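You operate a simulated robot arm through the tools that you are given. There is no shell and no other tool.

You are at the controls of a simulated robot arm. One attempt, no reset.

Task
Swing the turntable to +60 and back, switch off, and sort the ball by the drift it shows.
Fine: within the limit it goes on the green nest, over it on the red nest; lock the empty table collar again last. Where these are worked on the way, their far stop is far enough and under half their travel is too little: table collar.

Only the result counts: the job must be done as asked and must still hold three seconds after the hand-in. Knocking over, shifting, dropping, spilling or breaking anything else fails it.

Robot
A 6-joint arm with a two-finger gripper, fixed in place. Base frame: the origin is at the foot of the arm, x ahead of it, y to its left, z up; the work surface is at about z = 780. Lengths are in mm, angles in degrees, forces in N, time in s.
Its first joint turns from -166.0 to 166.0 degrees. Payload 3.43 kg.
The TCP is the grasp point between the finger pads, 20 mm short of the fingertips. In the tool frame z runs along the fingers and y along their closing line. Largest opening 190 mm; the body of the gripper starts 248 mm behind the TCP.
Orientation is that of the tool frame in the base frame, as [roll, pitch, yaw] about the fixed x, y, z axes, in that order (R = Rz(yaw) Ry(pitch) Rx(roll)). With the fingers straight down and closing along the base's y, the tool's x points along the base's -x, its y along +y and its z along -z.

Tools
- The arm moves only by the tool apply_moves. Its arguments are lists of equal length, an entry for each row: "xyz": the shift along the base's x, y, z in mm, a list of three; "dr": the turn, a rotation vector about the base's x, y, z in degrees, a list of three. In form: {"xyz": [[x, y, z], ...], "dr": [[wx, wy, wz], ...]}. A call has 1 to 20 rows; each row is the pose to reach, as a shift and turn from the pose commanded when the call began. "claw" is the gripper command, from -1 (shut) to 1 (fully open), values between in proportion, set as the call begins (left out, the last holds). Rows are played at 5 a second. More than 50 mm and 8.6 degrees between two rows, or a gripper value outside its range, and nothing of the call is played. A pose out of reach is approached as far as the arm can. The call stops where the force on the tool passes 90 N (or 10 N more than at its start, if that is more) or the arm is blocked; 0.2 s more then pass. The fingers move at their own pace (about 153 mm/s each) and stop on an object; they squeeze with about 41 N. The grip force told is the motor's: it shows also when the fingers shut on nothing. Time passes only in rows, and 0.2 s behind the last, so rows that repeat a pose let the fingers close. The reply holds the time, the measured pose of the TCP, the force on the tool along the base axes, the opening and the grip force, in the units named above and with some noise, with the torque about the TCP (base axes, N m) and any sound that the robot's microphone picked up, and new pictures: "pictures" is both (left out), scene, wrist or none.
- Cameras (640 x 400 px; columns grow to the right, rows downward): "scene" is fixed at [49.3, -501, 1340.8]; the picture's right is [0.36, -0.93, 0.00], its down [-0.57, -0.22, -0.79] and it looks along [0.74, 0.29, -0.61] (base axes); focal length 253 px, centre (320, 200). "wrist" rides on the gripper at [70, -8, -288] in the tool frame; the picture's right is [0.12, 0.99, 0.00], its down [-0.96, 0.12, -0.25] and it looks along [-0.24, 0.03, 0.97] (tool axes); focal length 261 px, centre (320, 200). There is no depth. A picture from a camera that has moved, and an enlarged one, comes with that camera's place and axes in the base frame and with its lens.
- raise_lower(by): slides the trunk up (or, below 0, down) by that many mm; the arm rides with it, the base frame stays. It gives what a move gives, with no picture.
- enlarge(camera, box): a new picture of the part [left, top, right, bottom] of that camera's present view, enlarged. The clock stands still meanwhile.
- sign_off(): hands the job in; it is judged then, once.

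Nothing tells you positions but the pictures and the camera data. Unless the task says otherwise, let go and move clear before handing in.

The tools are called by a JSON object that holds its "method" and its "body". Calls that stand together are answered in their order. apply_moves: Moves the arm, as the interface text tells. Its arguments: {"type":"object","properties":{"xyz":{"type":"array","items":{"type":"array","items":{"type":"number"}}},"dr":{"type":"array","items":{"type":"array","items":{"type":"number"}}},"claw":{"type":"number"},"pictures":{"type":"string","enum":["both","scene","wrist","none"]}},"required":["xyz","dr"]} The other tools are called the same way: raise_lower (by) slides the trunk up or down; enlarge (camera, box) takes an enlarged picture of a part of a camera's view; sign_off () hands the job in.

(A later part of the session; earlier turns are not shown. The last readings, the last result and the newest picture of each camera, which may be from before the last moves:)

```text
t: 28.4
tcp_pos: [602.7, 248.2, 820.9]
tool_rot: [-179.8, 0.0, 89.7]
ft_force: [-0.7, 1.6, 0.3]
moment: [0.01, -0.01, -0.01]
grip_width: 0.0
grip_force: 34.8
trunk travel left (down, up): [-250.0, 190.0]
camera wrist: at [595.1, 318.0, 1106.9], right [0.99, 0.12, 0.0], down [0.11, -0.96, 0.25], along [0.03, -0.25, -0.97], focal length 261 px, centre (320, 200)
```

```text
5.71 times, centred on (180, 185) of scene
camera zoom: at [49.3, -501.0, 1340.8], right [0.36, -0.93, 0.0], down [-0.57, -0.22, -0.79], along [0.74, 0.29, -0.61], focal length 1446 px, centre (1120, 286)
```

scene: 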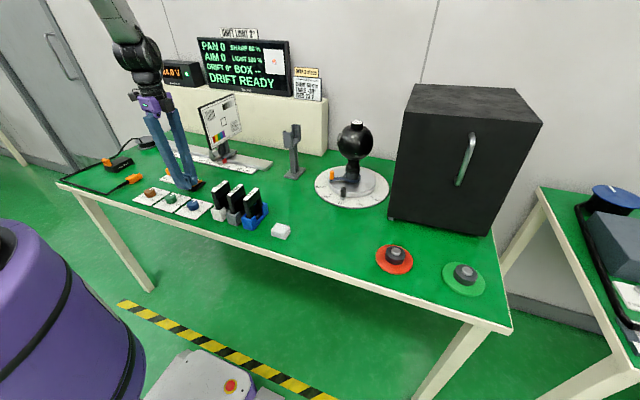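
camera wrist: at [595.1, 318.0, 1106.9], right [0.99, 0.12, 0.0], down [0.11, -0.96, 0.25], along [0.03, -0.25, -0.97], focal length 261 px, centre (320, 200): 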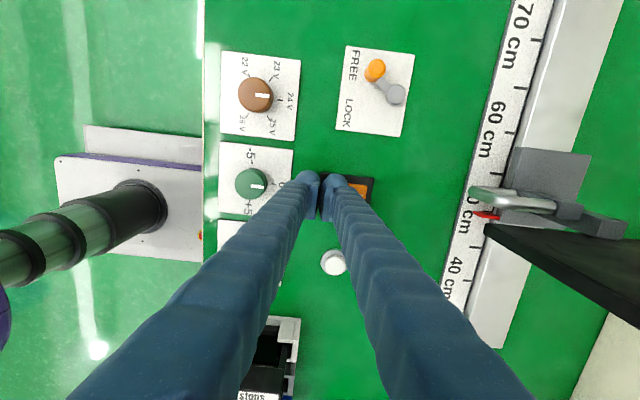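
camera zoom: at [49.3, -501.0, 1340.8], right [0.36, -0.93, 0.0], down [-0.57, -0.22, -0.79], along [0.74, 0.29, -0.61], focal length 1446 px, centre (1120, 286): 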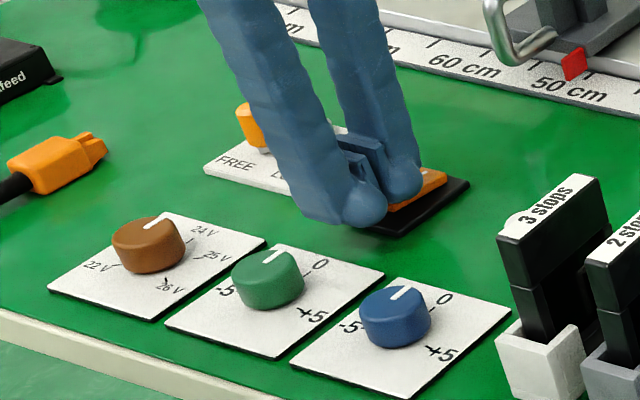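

There is no contact yet with the tips at z≈801. I'll continue downward in 2 mm steps.

{"method": "apply_moves", "body": {"xyz": [[0, 0, -2], [0, 0, -4], [0, 0, -6], [0, 0, -8], [0, 0, -10]], "dr": [[0, 0, 0], [0, 0, 0], [0, 0, 0], [0, 0, 0], [0, 0, 0]], "pictures": "scene"}}

{"method": "enlarge", "body": {"camera": "scene", "box": [130, 150, 230, 220]}}

```text
t: 29.6
tcp_pos: [603.5, 247.5, 813.8]
tool_rot: [179.8, -0.1, 89.8]
ft_force: [-4.9, 0.4, 62.4]
moment: [-0.03, -0.77, 0.1]
grip_width: 0.0
grip_force: 33.9
trunk travel left (down, up): [-250.0, 190.0]
heard: click
```

scene: 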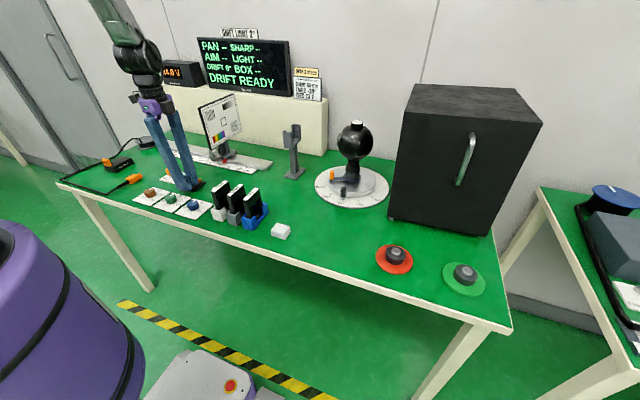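

```text
5.71 times, centred on (180, 185) of scene
camera zoom: at [49.3, -501.0, 1340.8], right [0.36, -0.93, 0.0], down [-0.57, -0.22, -0.79], along [0.74, 0.29, -0.61], focal length 1446 px, centre (1120, 286)
```

zoom: 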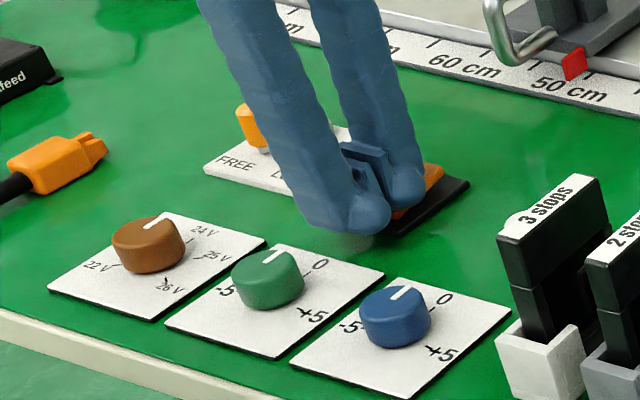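

It clicked, and the live readings went to "--". I'll lift off and verify the switch and display.

{"method": "apply_moves", "body": {"xyz": [[0, 0, 15], [0, 0, 50], [0, 0, 95], [0, 0, 140], [0, 0, 185], [0, 0, 230], [0, 0, 275], [0, 0, 320]], "dr": [[0, 0, 0], [0, 0, 0], [0, 0, 0], [0, 0, 0], [0, 0, 0], [0, 0, 0], [0, 0, 0], [0, 0, 0]]}}

{"method": "enlarge", "body": {"camera": "scene", "box": [130, 150, 230, 220]}}

{"method": "enlarge", "body": {"camera": "scene", "box": [150, 20, 330, 110]}}

```text
t: 31.4
tcp_pos: [604.1, 247.9, 1129.6]
tool_rot: [-179.9, 0.1, 89.9]
ft_force: [-0.2, 0.2, -0.3]
moment: [0.03, -0.03, 0.02]
grip_width: 0.0
grip_force: 34.2
trunk travel left (down, up): [-250.0, 190.0]
camera wrist: at [594.9, 317.4, 1416.0], right [0.99, 0.12, 0.0], down [0.11, -0.96, 0.25], along [0.03, -0.25, -0.97], focal length 261 px, centre (320, 200)
```

scene: 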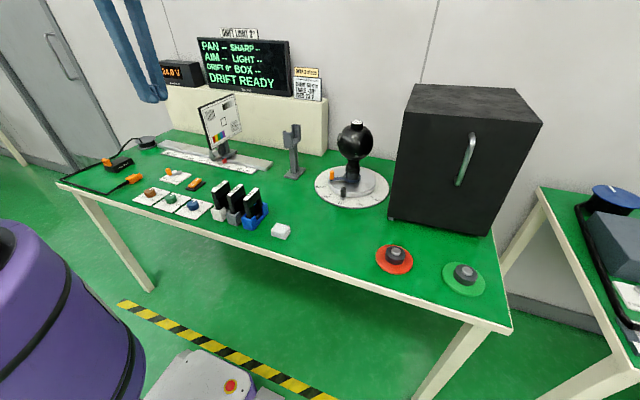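
wrist: 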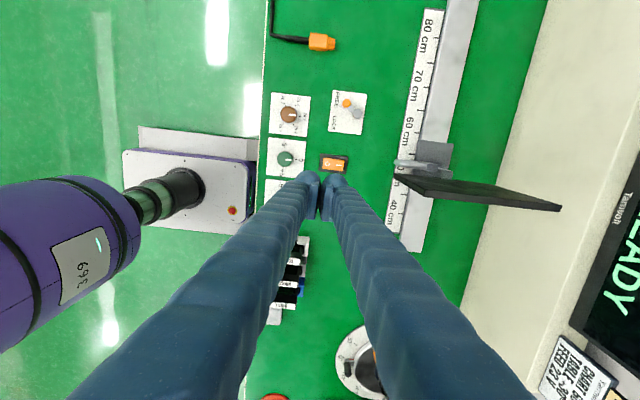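

```text
5.71 times, centred on (180, 185) of scene
camera zoom: at [49.3, -501.0, 1340.8], right [0.36, -0.93, 0.0], down [-0.57, -0.22, -0.79], along [0.74, 0.29, -0.61], focal length 1446 px, centre (1120, 286)
```

zoom: 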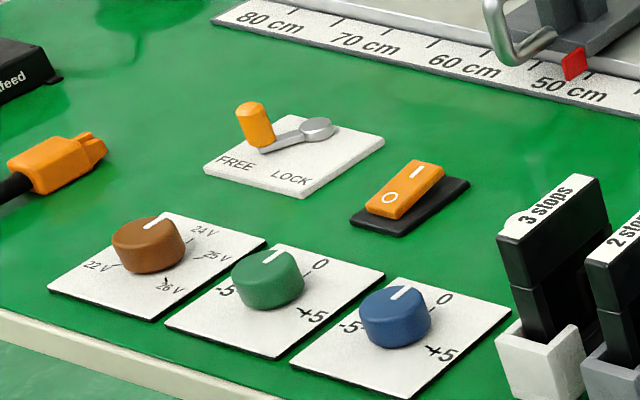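

```text
3.56 times, centred on (240, 65) of scene
camera zoom: at [49.3, -501.0, 1340.8], right [0.36, -0.93, 0.0], down [-0.57, -0.22, -0.79], along [0.74, 0.29, -0.61], focal length 900 px, centre (604, 680)
```

zoom: 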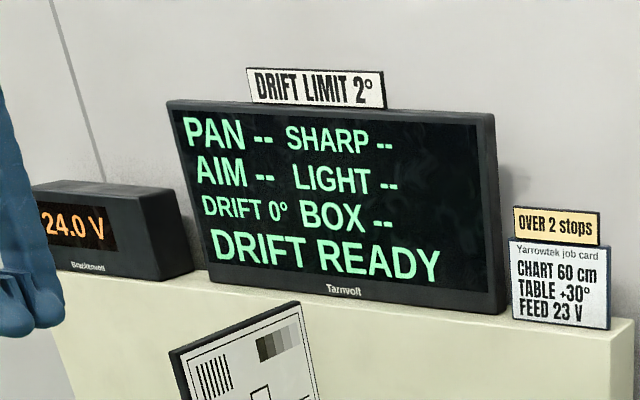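

The rocker is flipped to O and the feed lamp is out, with DRIFT 0° still held on the display. Next I need to understand the collar lever, so I look at it closely and move nearer.

{"method": "enlarge", "body": {"camera": "scene", "box": [325, 155, 375, 205]}}

{"method": "apply_moves", "body": {"xyz": [[12, -40, 0], [24, -80, 0], [36, -120, 0], [48, -160, 0], [60, -200, 0], [72, -240, 0], [84, -280, 0], [96, -320, 0], [108, -360, 0], [120, -400, 0], [130, -440, 0], [140, -470, 0]], "dr": [[0, 0, 0], [0, 0, 0], [0, 0, 0], [0, 0, 0], [0, 0, 0], [0, 0, 0], [0, 0, 0], [0, 0, 0], [0, 0, 0], [0, 0, 0], [0, 0, 0], [0, 0, 0]]}}

{"method": "enlarge", "body": {"camera": "wrist", "box": [300, 100, 460, 240]}}

```text
8.00 times, centred on (350, 180) of scene
camera zoom: at [49.3, -501.0, 1340.8], right [0.36, -0.93, 0.0], down [-0.57, -0.22, -0.79], along [0.74, 0.29, -0.61], focal length 2024 px, centre (80, 360)
```

zoom: 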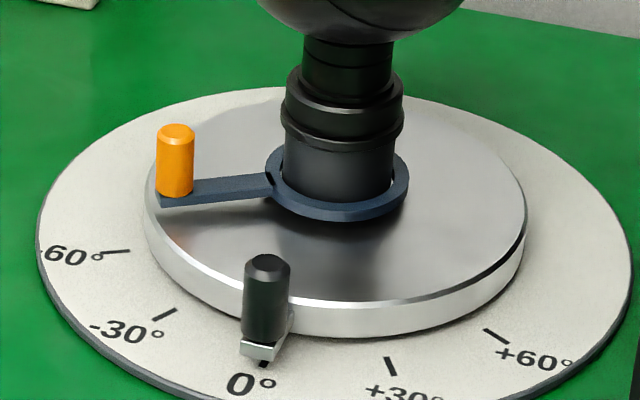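

```text
t: 34.0
tcp_pos: [747.4, -222.9, 1131.4]
tool_rot: [-179.9, 0.0, 89.8]
ft_force: [0.0, -0.6, 0.5]
moment: [0.04, 0.04, 0.01]
grip_width: 0.1
grip_force: 34.7
trunk travel left (down, up): [-250.0, 190.0]
camera wrist: at [738.6, -153.5, 1418.1], right [0.99, 0.12, 0.0], down [0.11, -0.96, 0.25], along [0.03, -0.25, -0.97], focal length 261 px, centre (320, 200)
```

scene: 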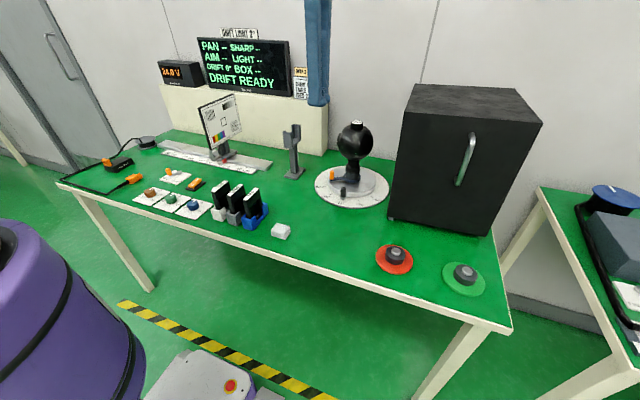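
wrist: 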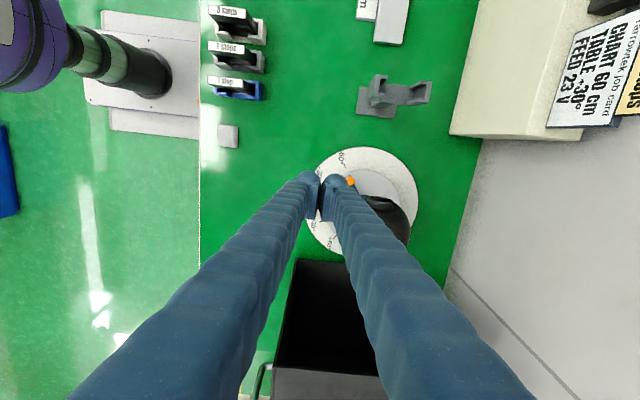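

```text
2.86 times, centred on (380, 170) of wrist
camera zoom: at [738.6, -153.5, 1418.1], right [0.99, 0.12, 0.0], down [0.11, -0.96, 0.25], along [0.03, -0.25, -0.97], focal length 745 px, centre (149, 286)
```

zoom: 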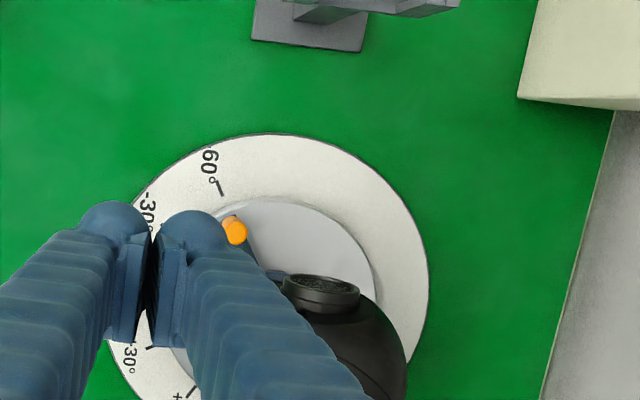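

The collar is a ring on the stem with an orange lever knob near (810, -248), its top at z≈858, and no direction is marked. I'll line the gripper up with its closing line tangential to the lever, so I can grip the knob and test both directions gently.

{"method": "apply_moves", "body": {"xyz": [[10, -3, 0], [20, -6, 0], [30, -9, 0], [40, -12, 0], [50, -15, 0], [57, -18, 0], [57, -18, -40], [57, -18, -80], [57, -18, -120], [57, -18, -160], [57, -18, -200], [57, -18, -220]], "dr": [[0, 0, 7], [0, 0, 14], [0, 0, 21], [0, 0, 28], [0, 0, 35], [0, 0, 38], [0, 0, 38], [0, 0, 38], [0, 0, 38], [0, 0, 38], [0, 0, 38], [0, 0, 38]], "claw": -0.5}}

{"method": "enlarge", "body": {"camera": "wrist", "box": [220, 100, 440, 260]}}

```text
t: 36.6
tcp_pos: [801.5, -241.6, 909.1]
tool_rot: [180.0, 0.1, 127.8]
ft_force: [0.6, -0.2, 0.3]
moment: [0.02, 0.04, 0.02]
grip_width: 47.6
grip_force: 0.1
trunk travel left (down, up): [-250.0, 190.0]
camera wrist: at [751.4, -191.9, 1195.6], right [0.71, 0.7, 0.0], down [0.68, -0.69, 0.25], along [0.17, -0.18, -0.97], focal length 261 px, centre (320, 200)
```

scene: 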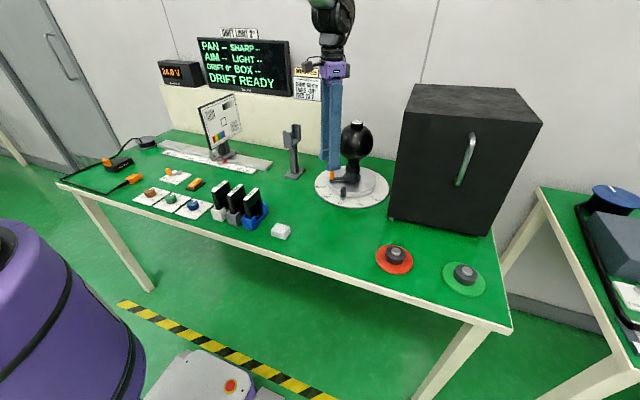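
wrist: 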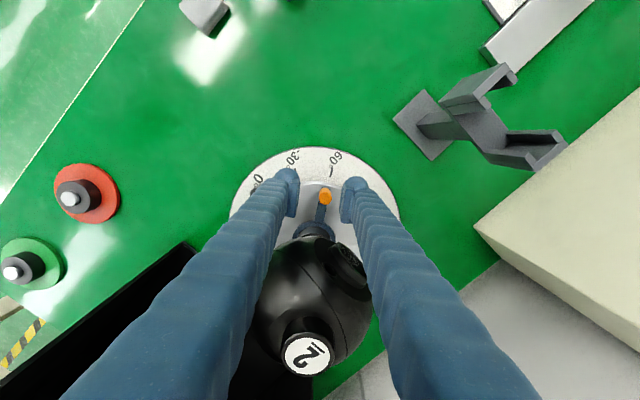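

```text
2.50 times, centred on (330, 180) of wrist
camera zoom: at [751.4, -191.9, 1195.6], right [0.71, 0.7, 0.0], down [0.68, -0.69, 0.25], along [0.17, -0.18, -0.97], focal length 652 px, centre (295, 250)
```

zoom: 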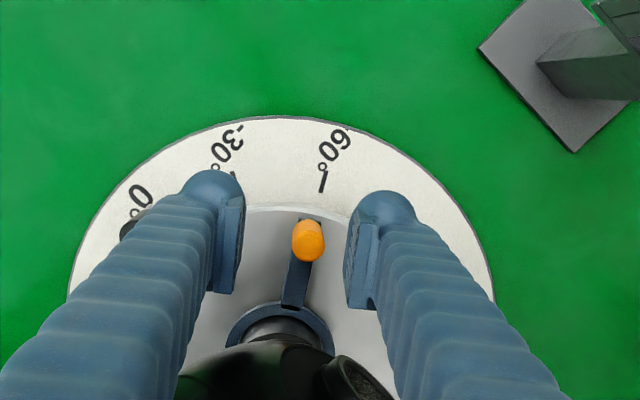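

The knob is between the fingers, about 10 mm inward of the grasp centre. I'll correct slightly, lower to z≈848 and close on it.

{"method": "apply_moves", "body": {"xyz": [[4, 1, -15], [6, 1, -30], [6, 1, -45], [6, 1, -60]], "dr": [[0, 0, 0], [0, 0, 0], [0, 0, 0], [0, 0, 0]], "pictures": "none"}}

{"method": "apply_moves", "body": {"xyz": [[0, 0, 0], [0, 0, 0], [0, 0, 0]], "dr": [[0, 0, 0], [0, 0, 0], [0, 0, 0]], "claw": -1}}

{"method": "enlarge", "body": {"camera": "wrist", "box": [220, 100, 440, 260]}}

{"method": "enlarge", "body": {"camera": "scene", "box": [310, 140, 400, 220]}}

```text
t: 37.6
tcp_pos: [808.5, -241.3, 848.0]
tool_rot: [-179.9, -0.2, 127.8]
ft_force: [-0.2, -1.4, -1.1]
moment: [0.04, 0.04, 0.03]
grip_width: 47.3
grip_force: 0.1
trunk travel left (down, up): [-250.0, 190.0]
```

```text
t: 38.4
tcp_pos: [807.2, -241.4, 848.9]
tool_rot: [-179.9, -0.1, 127.8]
ft_force: [-0.3, 1.5, 1.2]
moment: [0.02, 0.0, 0.05]
grip_width: 16.1
grip_force: 44.6
trunk travel left (down, up): [-250.0, 190.0]
camera wrist: at [756.8, -190.5, 1135.8], right [0.71, 0.7, 0.0], down [0.68, -0.69, 0.25], along [0.17, -0.18, -0.97], focal length 261 px, centre (320, 200)
```

scene: 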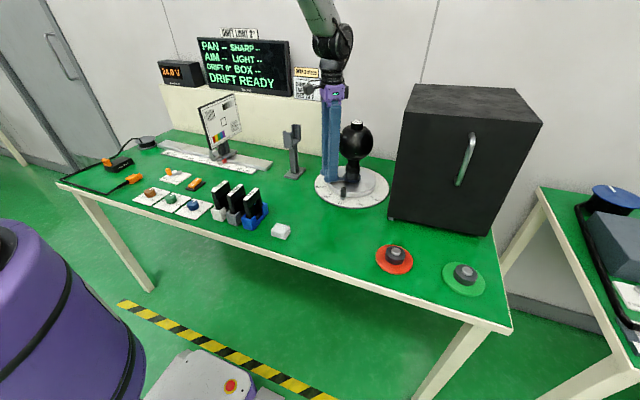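
wrist: 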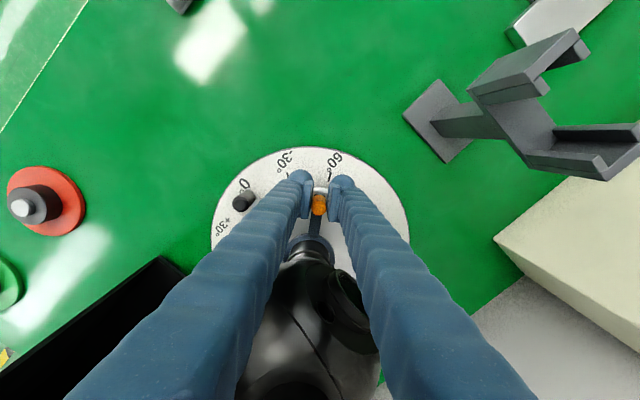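

```text
2.50 times, centred on (330, 180) of wrist
camera zoom: at [756.8, -190.5, 1135.8], right [0.71, 0.7, 0.0], down [0.68, -0.69, 0.25], along [0.17, -0.18, -0.97], focal length 652 px, centre (295, 250)
```

zoom: 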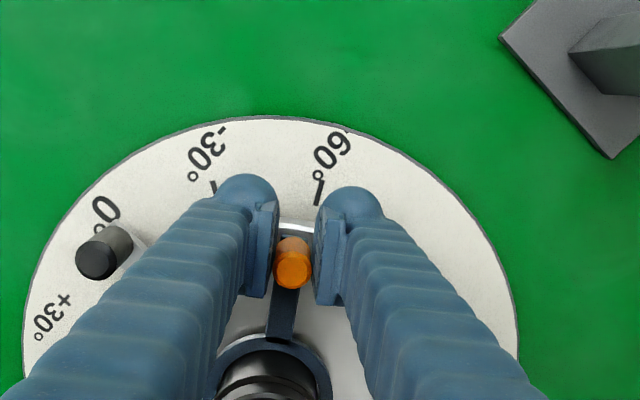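

```text
5.00 times, centred on (355, 180) of scene
camera zoom: at [49.3, -501.0, 1340.8], right [0.36, -0.93, 0.0], down [-0.57, -0.22, -0.79], along [0.74, 0.29, -0.61], focal length 1265 px, centre (145, 300)
```

zoom: 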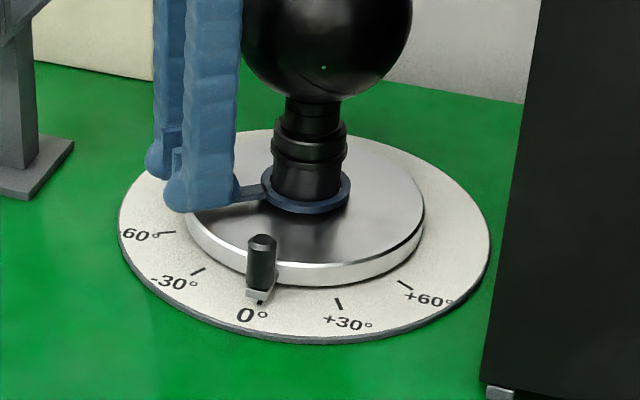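

The knob is gripped (16 mm). I'll test 8° counter-clockwise and watch whether the table handle moves with it.

{"method": "apply_moves", "body": {"xyz": [[-2.5, -1.9, 0], [-4.9, -3.9, 0], [-7.2, -5.9, 0], [-9.4, -8.1, 0]], "dr": [[0, 0, 2], [0, 0, 4], [0, 0, 6], [0, 0, 8]]}}

{"method": "enlarge", "body": {"camera": "wrist", "box": [220, 100, 440, 260]}}

{"method": "enlarge", "body": {"camera": "scene", "box": [310, 140, 400, 220]}}

```text
t: 39.4
tcp_pos: [796.3, -247.5, 849.1]
tool_rot: [179.9, -0.1, 135.8]
ft_force: [3.4, -2.2, -2.2]
moment: [0.08, 0.01, 0.05]
grip_width: 16.2
grip_force: 44.8
trunk travel left (down, up): [-250.0, 190.0]
camera wrist: at [740.8, -205.6, 1135.8], right [0.61, 0.8, 0.0], down [0.77, -0.59, 0.25], along [0.2, -0.15, -0.97], focal length 261 px, centre (320, 200)
```

scene: 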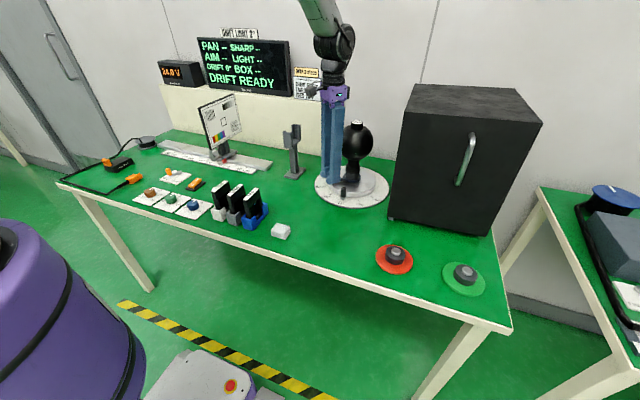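
wrist: 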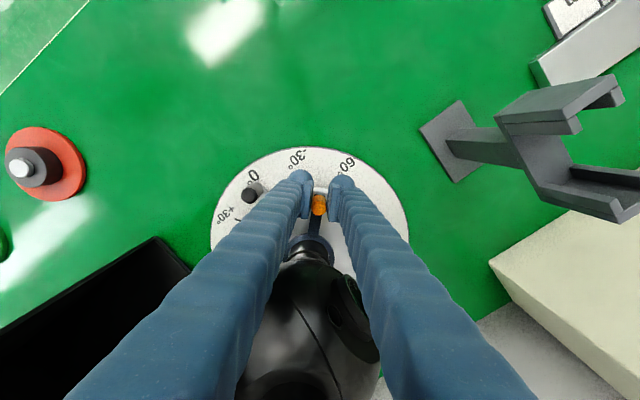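

```text
2.50 times, centred on (330, 180) of wrist
camera zoom: at [740.8, -205.6, 1135.8], right [0.61, 0.8, 0.0], down [0.77, -0.59, 0.25], along [0.2, -0.15, -0.97], focal length 652 px, centre (295, 250)
```

zoom: 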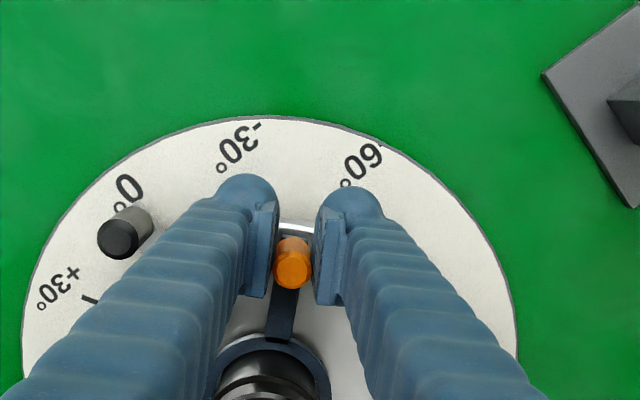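

```text
5.00 times, centred on (355, 180) of scene
camera zoom: at [49.3, -501.0, 1340.8], right [0.36, -0.93, 0.0], down [-0.57, -0.22, -0.79], along [0.74, 0.29, -0.61], focal length 1265 px, centre (145, 300)
```

zoom: 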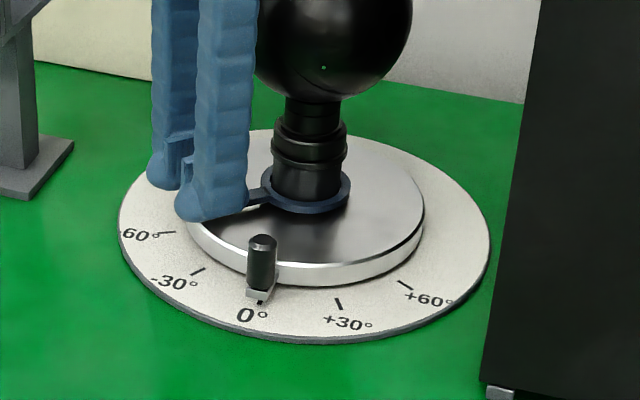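

The collar turns counter-clockwise with little force while the handle stays at 0, so this is the opening direction. I'll continue another 12°, as far as the finger clears the handle post.

{"method": "apply_moves", "body": {"xyz": [[-3.2, -3.4, 0], [-6.3, -6.9, 0], [-9.1, -10.6, 0], [-11.8, -14.4, 0]], "dr": [[0, 0, 3], [0, 0, 6], [0, 0, 9], [0, 0, 12]]}}

{"method": "enlarge", "body": {"camera": "wrist", "box": [220, 100, 440, 260]}}

{"method": "enlarge", "body": {"camera": "scene", "box": [310, 140, 400, 220]}}

```text
t: 40.4
tcp_pos: [784.2, -262.6, 848.7]
tool_rot: [180.0, -0.2, 147.8]
ft_force: [-1.0, 0.4, 2.0]
moment: [0.01, -0.06, -0.02]
grip_width: 16.3
grip_force: 44.6
trunk travel left (down, up): [-250.0, 190.0]
camera wrist: at [721.3, -232.4, 1135.9], right [0.43, 0.9, 0.0], down [0.88, -0.41, 0.25], along [0.22, -0.11, -0.97], focal length 261 px, centre (320, 200)
```

scene: 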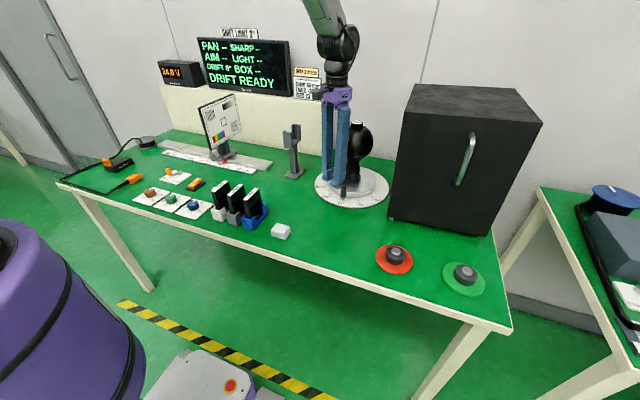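
wrist: 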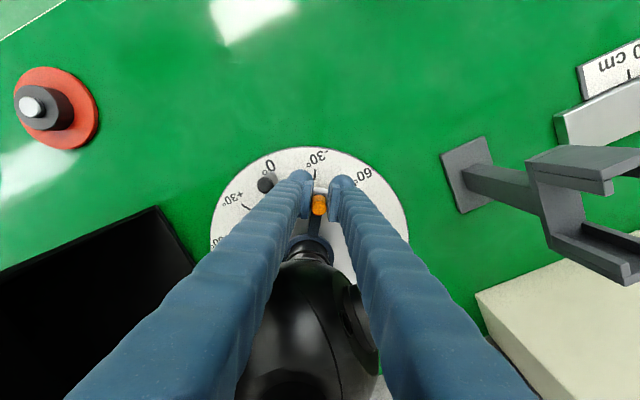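

```text
2.50 times, centred on (330, 180) of wrist
camera zoom: at [721.3, -232.4, 1135.9], right [0.43, 0.9, 0.0], down [0.88, -0.41, 0.25], along [0.22, -0.11, -0.97], focal length 652 px, centre (295, 250)
```

zoom: 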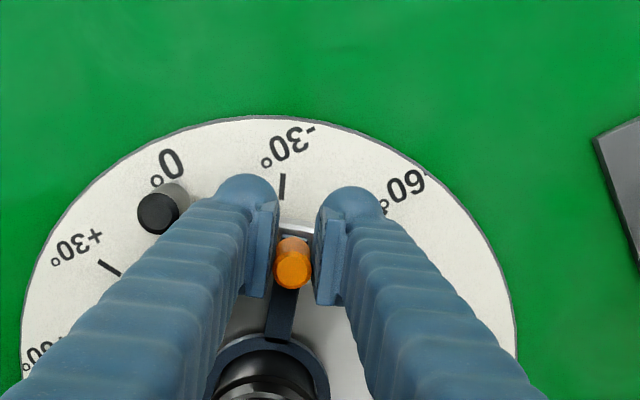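

```text
5.00 times, centred on (355, 180) of scene
camera zoom: at [49.3, -501.0, 1340.8], right [0.36, -0.93, 0.0], down [-0.57, -0.22, -0.79], along [0.74, 0.29, -0.61], focal length 1265 px, centre (145, 300)
```

zoom: 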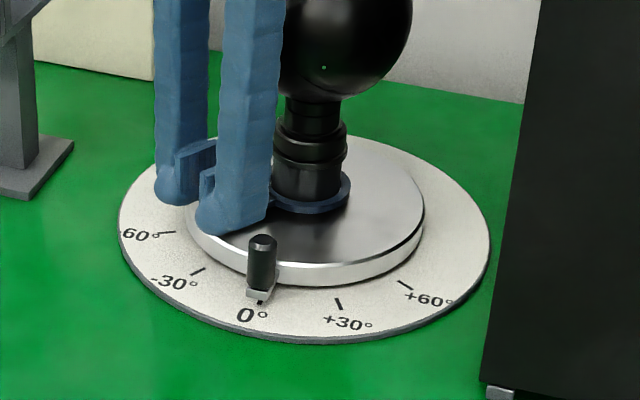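

The collar has moved about 20° freely. Now I release, rise just above the knob, close the fingers and set them down behind the knob so I can push it further past the handle post.

{"method": "apply_moves", "body": {"xyz": [[0, 0, 0], [0, 0, 0]], "dr": [[0, 0, 0], [0, 0, 0]], "claw": -0.66, "pictures": "none"}}

{"method": "apply_moves", "body": {"xyz": [[0, 0, 25], [0, 0, 50], [13, 20, 50], [26, 40, 50], [26, 40, 50]], "dr": [[0, 0, 0], [0, 0, 0], [0, 0, 0], [0, 0, 0], [0, 0, 0]], "pictures": "none"}}

{"method": "apply_moves", "body": {"xyz": [[0, 0, 0], [0, 0, -20], [0, 0, -40], [0, 0, -52]], "dr": [[0, 0, 0], [0, 0, 0], [0, 0, 0], [0, 0, 0]], "claw": -1}}

{"method": "enlarge", "body": {"camera": "wrist", "box": [200, 100, 420, 260]}}

{"method": "enlarge", "body": {"camera": "scene", "box": [310, 140, 400, 220]}}

```text
t: 41.0
tcp_pos: [785.9, -261.6, 850.0]
tool_rot: [-180.0, -0.1, 147.8]
ft_force: [0.6, 0.2, -0.2]
moment: [0.0, -0.03, 0.02]
grip_width: 32.2
grip_force: 0.1
trunk travel left (down, up): [-250.0, 190.0]
```

```text
t: 42.2
tcp_pos: [813.1, -221.9, 897.6]
tool_rot: [-180.0, 0.1, 147.8]
ft_force: [0.3, -0.5, -0.2]
moment: [-0.05, -0.01, 0.01]
grip_width: 32.1
grip_force: 0.0
trunk travel left (down, up): [-250.0, 190.0]
```

```text
t: 43.2
tcp_pos: [810.6, -222.5, 845.3]
tool_rot: [-180.0, -0.1, 147.8]
ft_force: [0.3, 0.0, 0.5]
moment: [0.02, 0.03, 0.01]
grip_width: 0.1
grip_force: 34.6
trunk travel left (down, up): [-250.0, 190.0]
camera wrist: at [746.7, -193.0, 1132.3], right [0.43, 0.9, 0.0], down [0.88, -0.42, 0.25], along [0.22, -0.11, -0.97], focal length 261 px, centre (320, 200)
```

scene: 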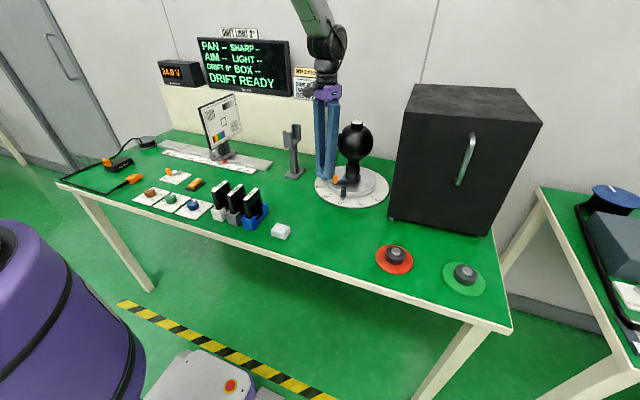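
wrist: 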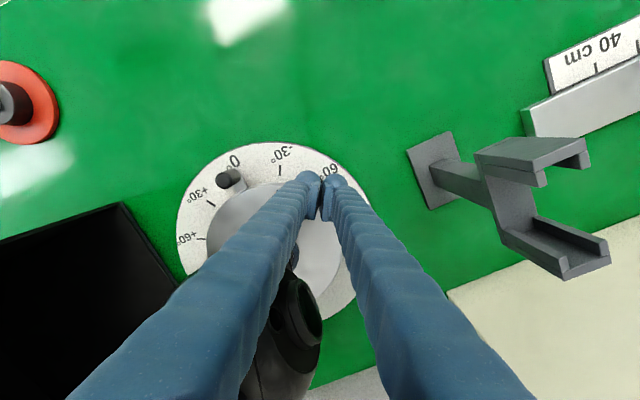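

```text
2.50 times, centred on (310, 180) of wrist
camera zoom: at [746.7, -193.0, 1132.3], right [0.43, 0.9, 0.0], down [0.88, -0.42, 0.25], along [0.22, -0.11, -0.97], focal length 652 px, centre (345, 250)
```

zoom: 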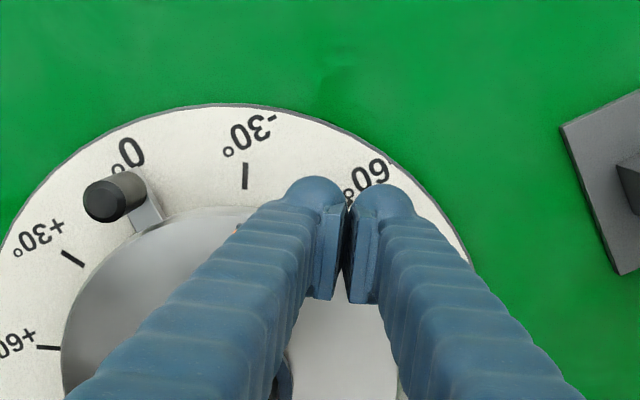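

```text
5.00 times, centred on (355, 180) of scene
camera zoom: at [49.3, -501.0, 1340.8], right [0.36, -0.93, 0.0], down [-0.57, -0.22, -0.79], along [0.74, 0.29, -0.61], focal length 1265 px, centre (145, 300)
```

zoom: 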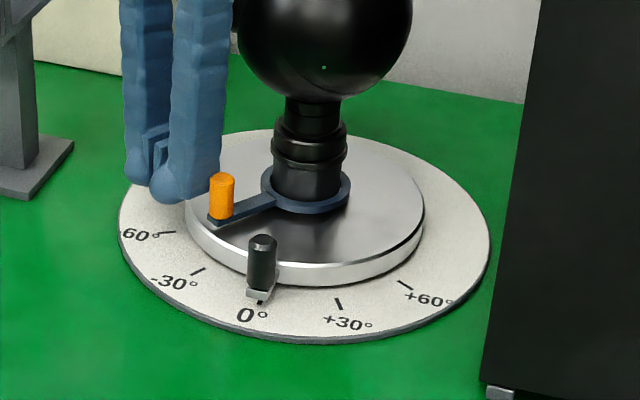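

The shut fingers stand just behind the knob. I'll push it counter-clockwise along the arc by 20°.

{"method": "apply_moves", "body": {"xyz": [[-3, -1.9, 0], [-6, -3.9, 0], [-8.9, -6.1, 0], [-11.7, -8.4, 0], [-14.4, -10.8, 0], [-17, -13.2, 0], [-19.5, -15.8, 0], [-21.9, -18.4, 0], [-24.2, -21.1, 0], [-26.4, -23.8, 0]], "dr": [[0, 0, 2], [0, 0, 4], [0, 0, 6], [0, 0, 8], [0, 0, 10], [0, 0, 12], [0, 0, 14], [0, 0, 16], [0, 0, 18], [0, 0, 20]]}}

{"method": "enlarge", "body": {"camera": "wrist", "box": [200, 100, 420, 260]}}

{"method": "enlarge", "body": {"camera": "scene", "box": [310, 140, 400, 220]}}

```text
t: 45.4
tcp_pos: [785.8, -247.8, 847.1]
tool_rot: [180.0, -0.1, 167.8]
ft_force: [-0.1, -0.4, 0.2]
moment: [-0.01, 0.01, 0.01]
grip_width: 0.0
grip_force: 34.5
trunk travel left (down, up): [-250.0, 190.0]
camera wrist: at [714.0, -240.1, 1134.3], right [0.09, 1.0, 0.0], down [0.96, -0.09, 0.25], along [0.25, -0.02, -0.97], focal length 261 px, centre (320, 200)
```

scene: 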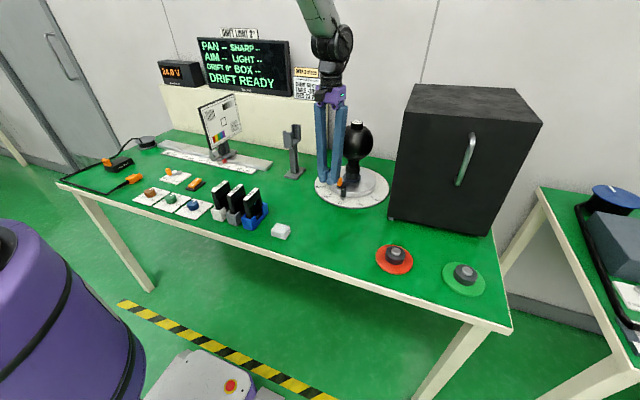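
wrist: 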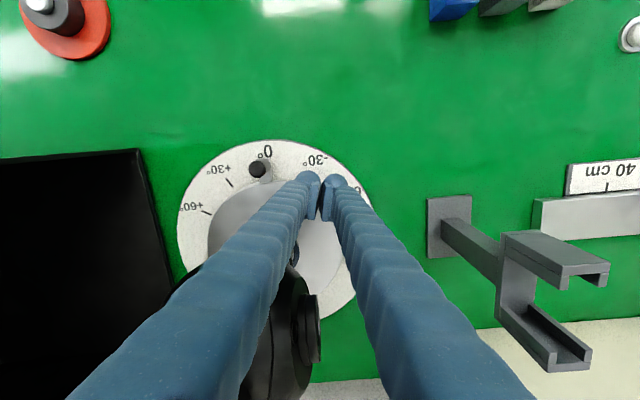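

```text
2.50 times, centred on (310, 180) of wrist
camera zoom: at [714.0, -240.1, 1134.3], right [0.09, 1.0, 0.0], down [0.96, -0.09, 0.25], along [0.25, -0.02, -0.97], focal length 652 px, centre (345, 250)
```

zoom: 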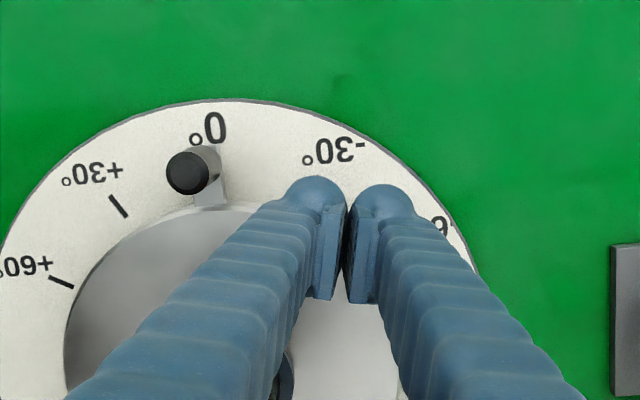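

```text
5.00 times, centred on (355, 180) of scene
camera zoom: at [49.3, -501.0, 1340.8], right [0.36, -0.93, 0.0], down [-0.57, -0.22, -0.79], along [0.74, 0.29, -0.61], focal length 1265 px, centre (145, 300)
```

zoom: 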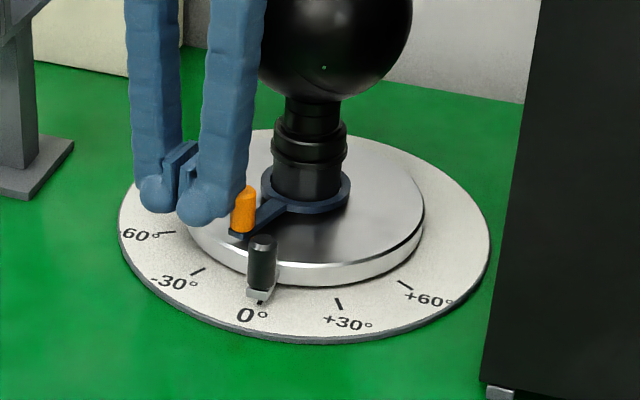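

The knob follows and the handle stays at 0. I'll raise the tips to about 845, above the handle post, and keep pushing another 20°.

{"method": "apply_moves", "body": {"xyz": [[0, 0, 18], [-2.1, -2.7, 18], [-4.2, -5.5, 18], [-6.1, -8.3, 18], [-8, -11.2, 18], [-9.8, -14.1, 18], [-11.5, -17.1, 18], [-13, -20.1, 18], [-14.5, -23.2, 18], [-15.8, -26.4, 18], [-17.1, -29.6, 18]], "dr": [[0, 0, 0], [0, 0, 2], [0, 0, 4], [0, 0, 6], [0, 0, 8], [0, 0, 10], [0, 0, 12], [0, 0, 14], [0, 0, 16], [0, 0, 18], [0, 0, 20]]}}

{"method": "enlarge", "body": {"camera": "wrist", "box": [200, 100, 420, 260]}}

{"method": "enlarge", "body": {"camera": "scene", "box": [310, 140, 400, 220]}}

```text
t: 47.8
tcp_pos: [766.5, -276.6, 865.9]
tool_rot: [-180.0, 0.0, -172.2]
ft_force: [-4.3, 0.7, 9.3]
moment: [-0.19, -0.06, -0.15]
grip_width: 0.0
grip_force: 34.0
trunk travel left (down, up): [-250.0, 190.0]
camera wrist: at [698.4, -293.6, 1153.0], right [-0.25, 0.97, 0.0], down [0.94, 0.25, 0.25], along [0.24, 0.06, -0.97], focal length 261 px, centre (320, 200)
```

scene: 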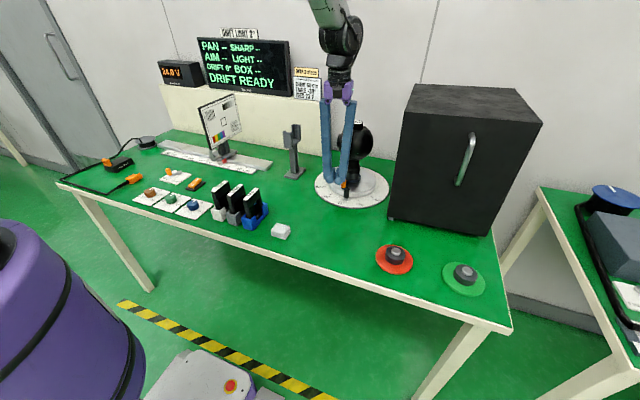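
wrist: 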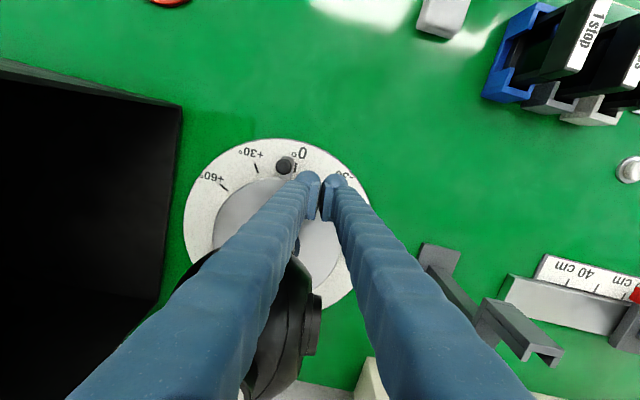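

```text
2.50 times, centred on (310, 180) of wrist
camera zoom: at [698.4, -293.6, 1153.0], right [-0.25, 0.97, 0.0], down [0.94, 0.25, 0.25], along [0.24, 0.06, -0.97], focal length 652 px, centre (345, 250)
```

zoom: 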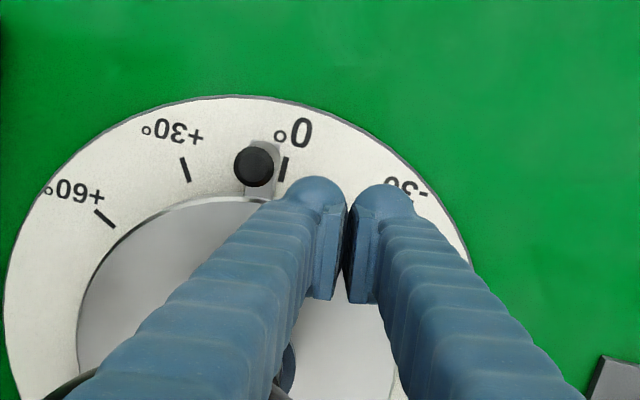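

```text
5.00 times, centred on (355, 180) of scene
camera zoom: at [49.3, -501.0, 1340.8], right [0.36, -0.93, 0.0], down [-0.57, -0.22, -0.79], along [0.74, 0.29, -0.61], focal length 1265 px, centre (145, 300)
```

zoom: 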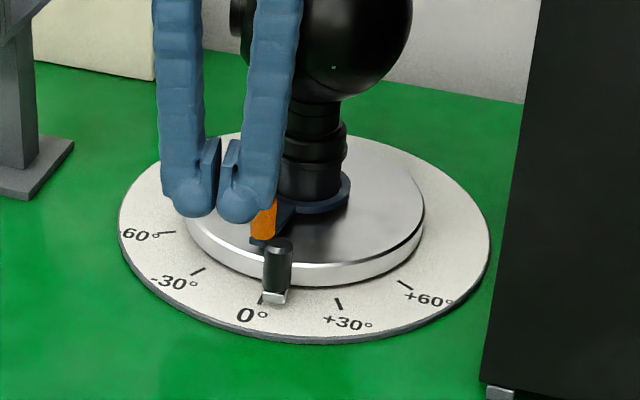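

The handle has now moved to about +8°, so the collar reached its far stop and began to carry the table. The collar is open. I'll back off, rise, and line up over the ball with the closing line across its lens axis.

{"method": "apply_moves", "body": {"xyz": [[1.5, 4, 0], [1.5, 5, 40], [1.5, 5, 85], [1.5, 5, 130], [1.5, 5, 175], [1.5, 5, 220], [1.5, 5, 265], [1.5, 5, 305]], "dr": [[0, 0, 0], [0, 0, 0], [0, 0, 0], [0, 0, 0], [0, 0, 0], [0, 0, 0], [0, 0, 0], [0, 0, 0]], "pictures": "none"}}

{"method": "apply_moves", "body": {"xyz": [[6, -3, 0], [12, -6, 0], [18, -9, 0], [24, -12, 0], [30, -15, 0], [36, -18, 0], [42, -21, 0], [50, -24, 0], [58, -27, 0], [66, -30, 0], [74, -33, 0], [82, -36, 0], [88, -39, 0], [92, -42, 0]], "dr": [[0, 0, -6.5], [0, 0, -13], [0, 0, -19.5], [0, 0, -26], [0, 0, -32.5], [0, 0, -39], [0, 0, -45.5], [0, 0, -52], [0, 0, -58.5], [0, 0, -65], [0, 0, -71.5], [0, 0, -78], [0, 0, -84.5], [0, 0, -89]], "claw": 1}}

{"method": "enlarge", "body": {"camera": "scene", "box": [310, 110, 400, 220]}}

{"method": "enlarge", "body": {"camera": "wrist", "box": [220, 100, 420, 300]}}

```text
t: 49.6
tcp_pos: [770.3, -270.4, 1167.7]
tool_rot: [-179.9, 0.0, -172.2]
ft_force: [0.0, -0.2, 0.5]
moment: [-0.01, -0.03, 0.02]
grip_width: 0.0
grip_force: 34.4
trunk travel left (down, up): [-250.0, 190.0]
```

```text
t: 52.6
tcp_pos: [860.9, -312.3, 1168.3]
tool_rot: [-179.8, -0.1, 98.6]
ft_force: [-0.1, 0.2, -0.4]
moment: [-0.02, 0.05, 0.01]
grip_width: 189.8
grip_force: 0.1
trunk travel left (down, up): [-250.0, 190.0]
camera wrist: at [843.0, -244.8, 1456.2], right [0.96, 0.27, 0.0], down [0.26, -0.93, 0.25], along [0.06, -0.24, -0.97], focal length 261 px, centre (320, 200)
```

scene: 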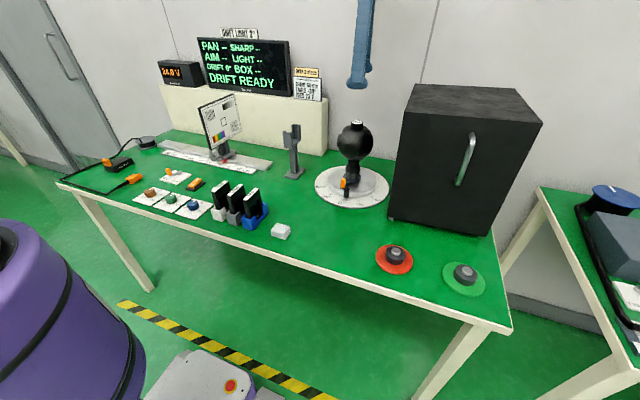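
wrist: 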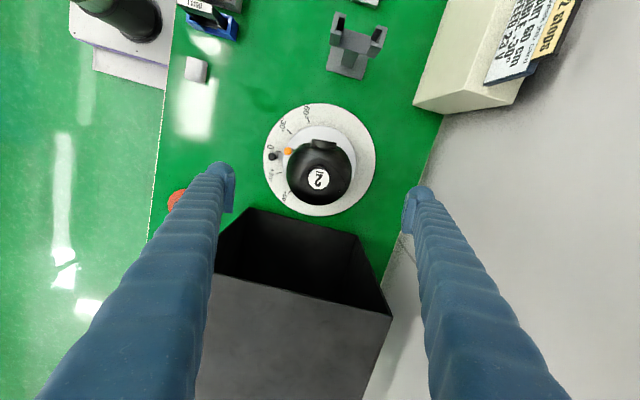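

```text
3.64 times, centred on (355, 165) of scene
camera zoom: at [49.3, -501.0, 1340.8], right [0.36, -0.93, 0.0], down [-0.57, -0.22, -0.79], along [0.74, 0.29, -0.61], focal length 920 px, centre (193, 327)
```

zoom: 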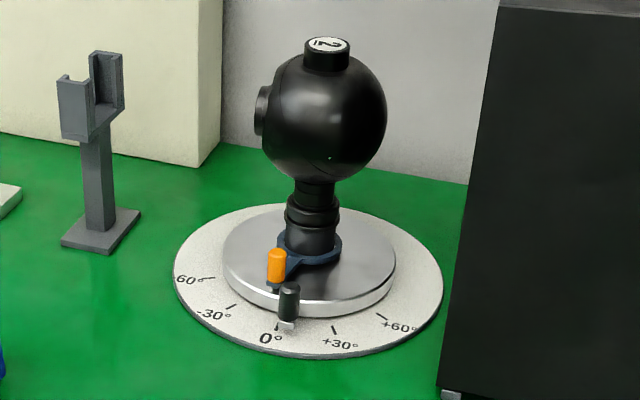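

```text
2.00 times, centred on (320, 200) of wrist
camera zoom: at [843.0, -244.8, 1456.2], right [0.96, 0.27, 0.0], down [0.26, -0.93, 0.25], along [0.06, -0.24, -0.97], focal length 521 px, centre (320, 200)
```

zoom: 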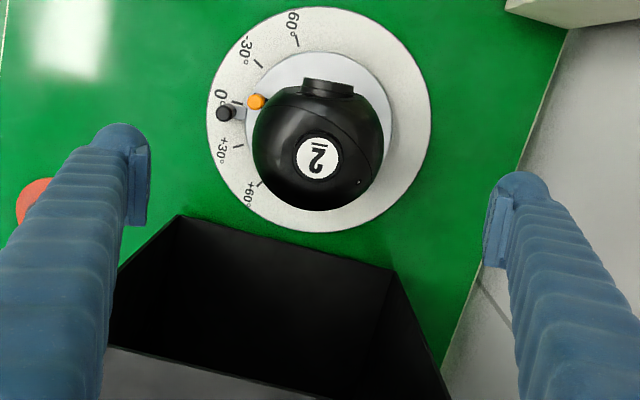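

The ball axis is at about (859, -315) and its centre at z≈961. I'll descend with the fingers wide open around its middle.

{"method": "apply_moves", "body": {"xyz": [[-1, -1, -40], [-2, -2.5, -80], [-2, -2.5, -120], [-2, -2.5, -160], [-2, -2.5, -190], [-2, -2.5, -209]], "dr": [[0, 0, 0], [0, 0, 0], [0, 0, 0], [0, 0, 0], [0, 0, 0], [0, 0, 0]]}}

{"method": "enlarge", "body": {"camera": "scene", "box": [300, 90, 410, 220]}}

```text
t: 54.0
tcp_pos: [860.6, -315.2, 959.5]
tool_rot: [-179.9, -0.1, 98.8]
ft_force: [0.1, -0.2, -0.8]
moment: [-0.03, 0.02, 0.01]
grip_width: 189.9
grip_force: 0.1
trunk travel left (down, up): [-250.0, 190.0]
camera wrist: at [840.3, -246.8, 1247.0], right [0.96, 0.27, 0.0], down [0.26, -0.93, 0.25], along [0.07, -0.24, -0.97], focal length 261 px, centre (320, 200)
```

scene: 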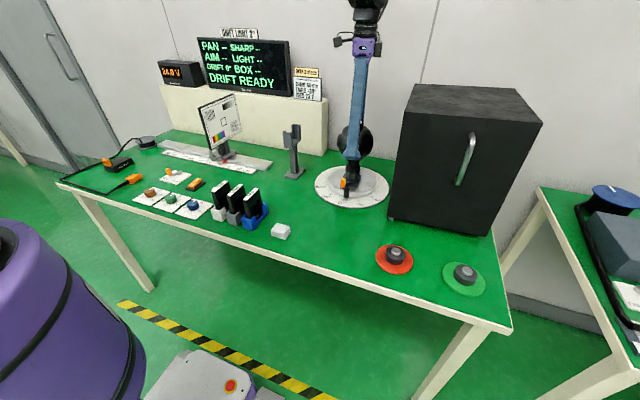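
wrist: 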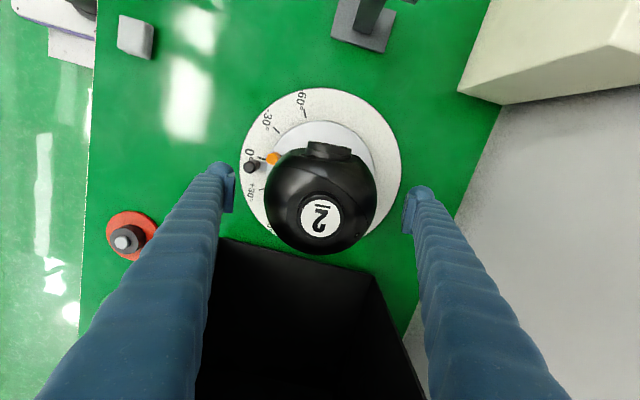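

```text
3.08 times, centred on (355, 155) of scene
camera zoom: at [49.3, -501.0, 1340.8], right [0.36, -0.93, 0.0], down [-0.57, -0.22, -0.79], along [0.74, 0.29, -0.61], focal length 779 px, centre (212, 338)
```

zoom: 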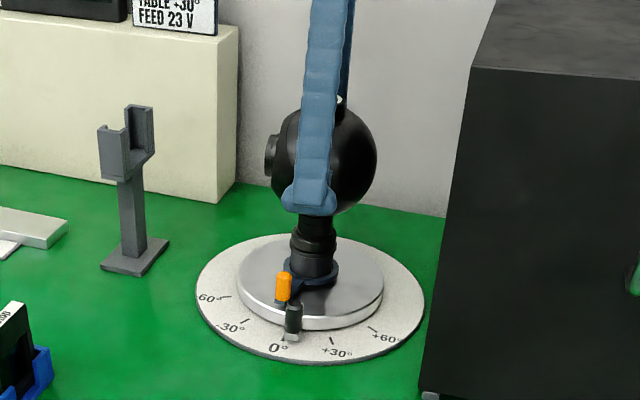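

The ball is centred between the fingers. Closing on it now.

{"method": "apply_moves", "body": {"xyz": [[0, 0, 0], [0, 0, 0], [0, 0, 0], [0, 0, 0], [0, 0, 0]], "dr": [[0, 0, 0], [0, 0, 0], [0, 0, 0], [0, 0, 0], [0, 0, 0]], "claw": -1}}

{"method": "enlarge", "body": {"camera": "scene", "box": [300, 90, 410, 220]}}

```text
t: 55.2
tcp_pos: [859.6, -314.9, 960.2]
tool_rot: [-180.0, 0.0, 98.8]
ft_force: [2.2, -0.7, 0.6]
moment: [-0.02, -0.07, 0.01]
grip_width: 118.1
grip_force: 41.3
trunk travel left (down, up): [-250.0, 190.0]
camera wrist: at [840.1, -246.8, 1247.7], right [0.96, 0.27, 0.0], down [0.26, -0.93, 0.25], along [0.07, -0.24, -0.97], focal length 261 px, centre (320, 200)
```

scene: 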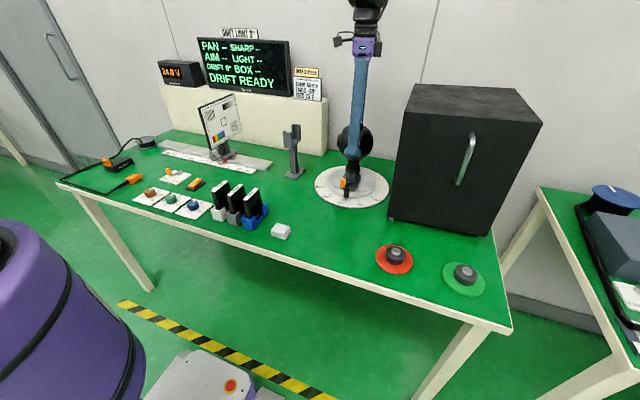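
wrist: 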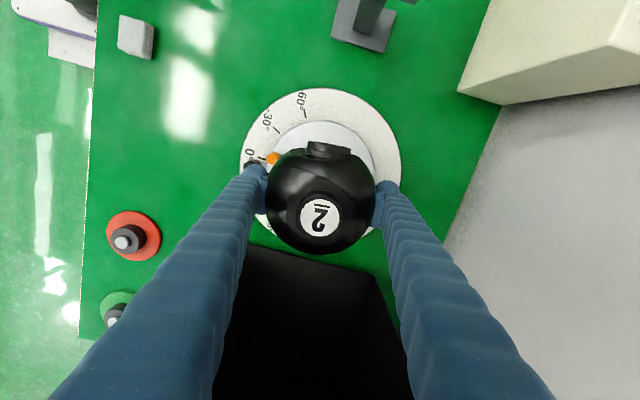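

```text
3.08 times, centred on (355, 155) of scene
camera zoom: at [49.3, -501.0, 1340.8], right [0.36, -0.93, 0.0], down [-0.57, -0.22, -0.79], along [0.74, 0.29, -0.61], focal length 779 px, centre (212, 338)
```

zoom: 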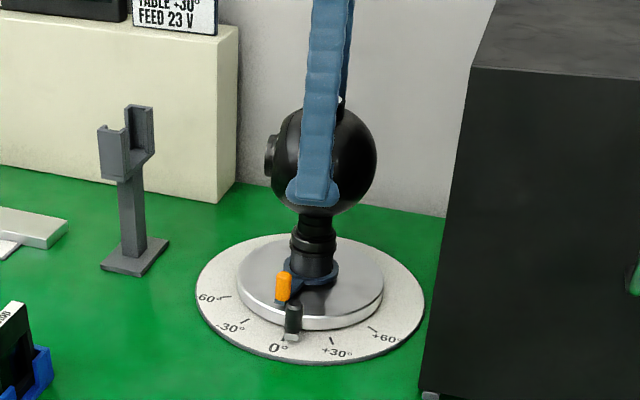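

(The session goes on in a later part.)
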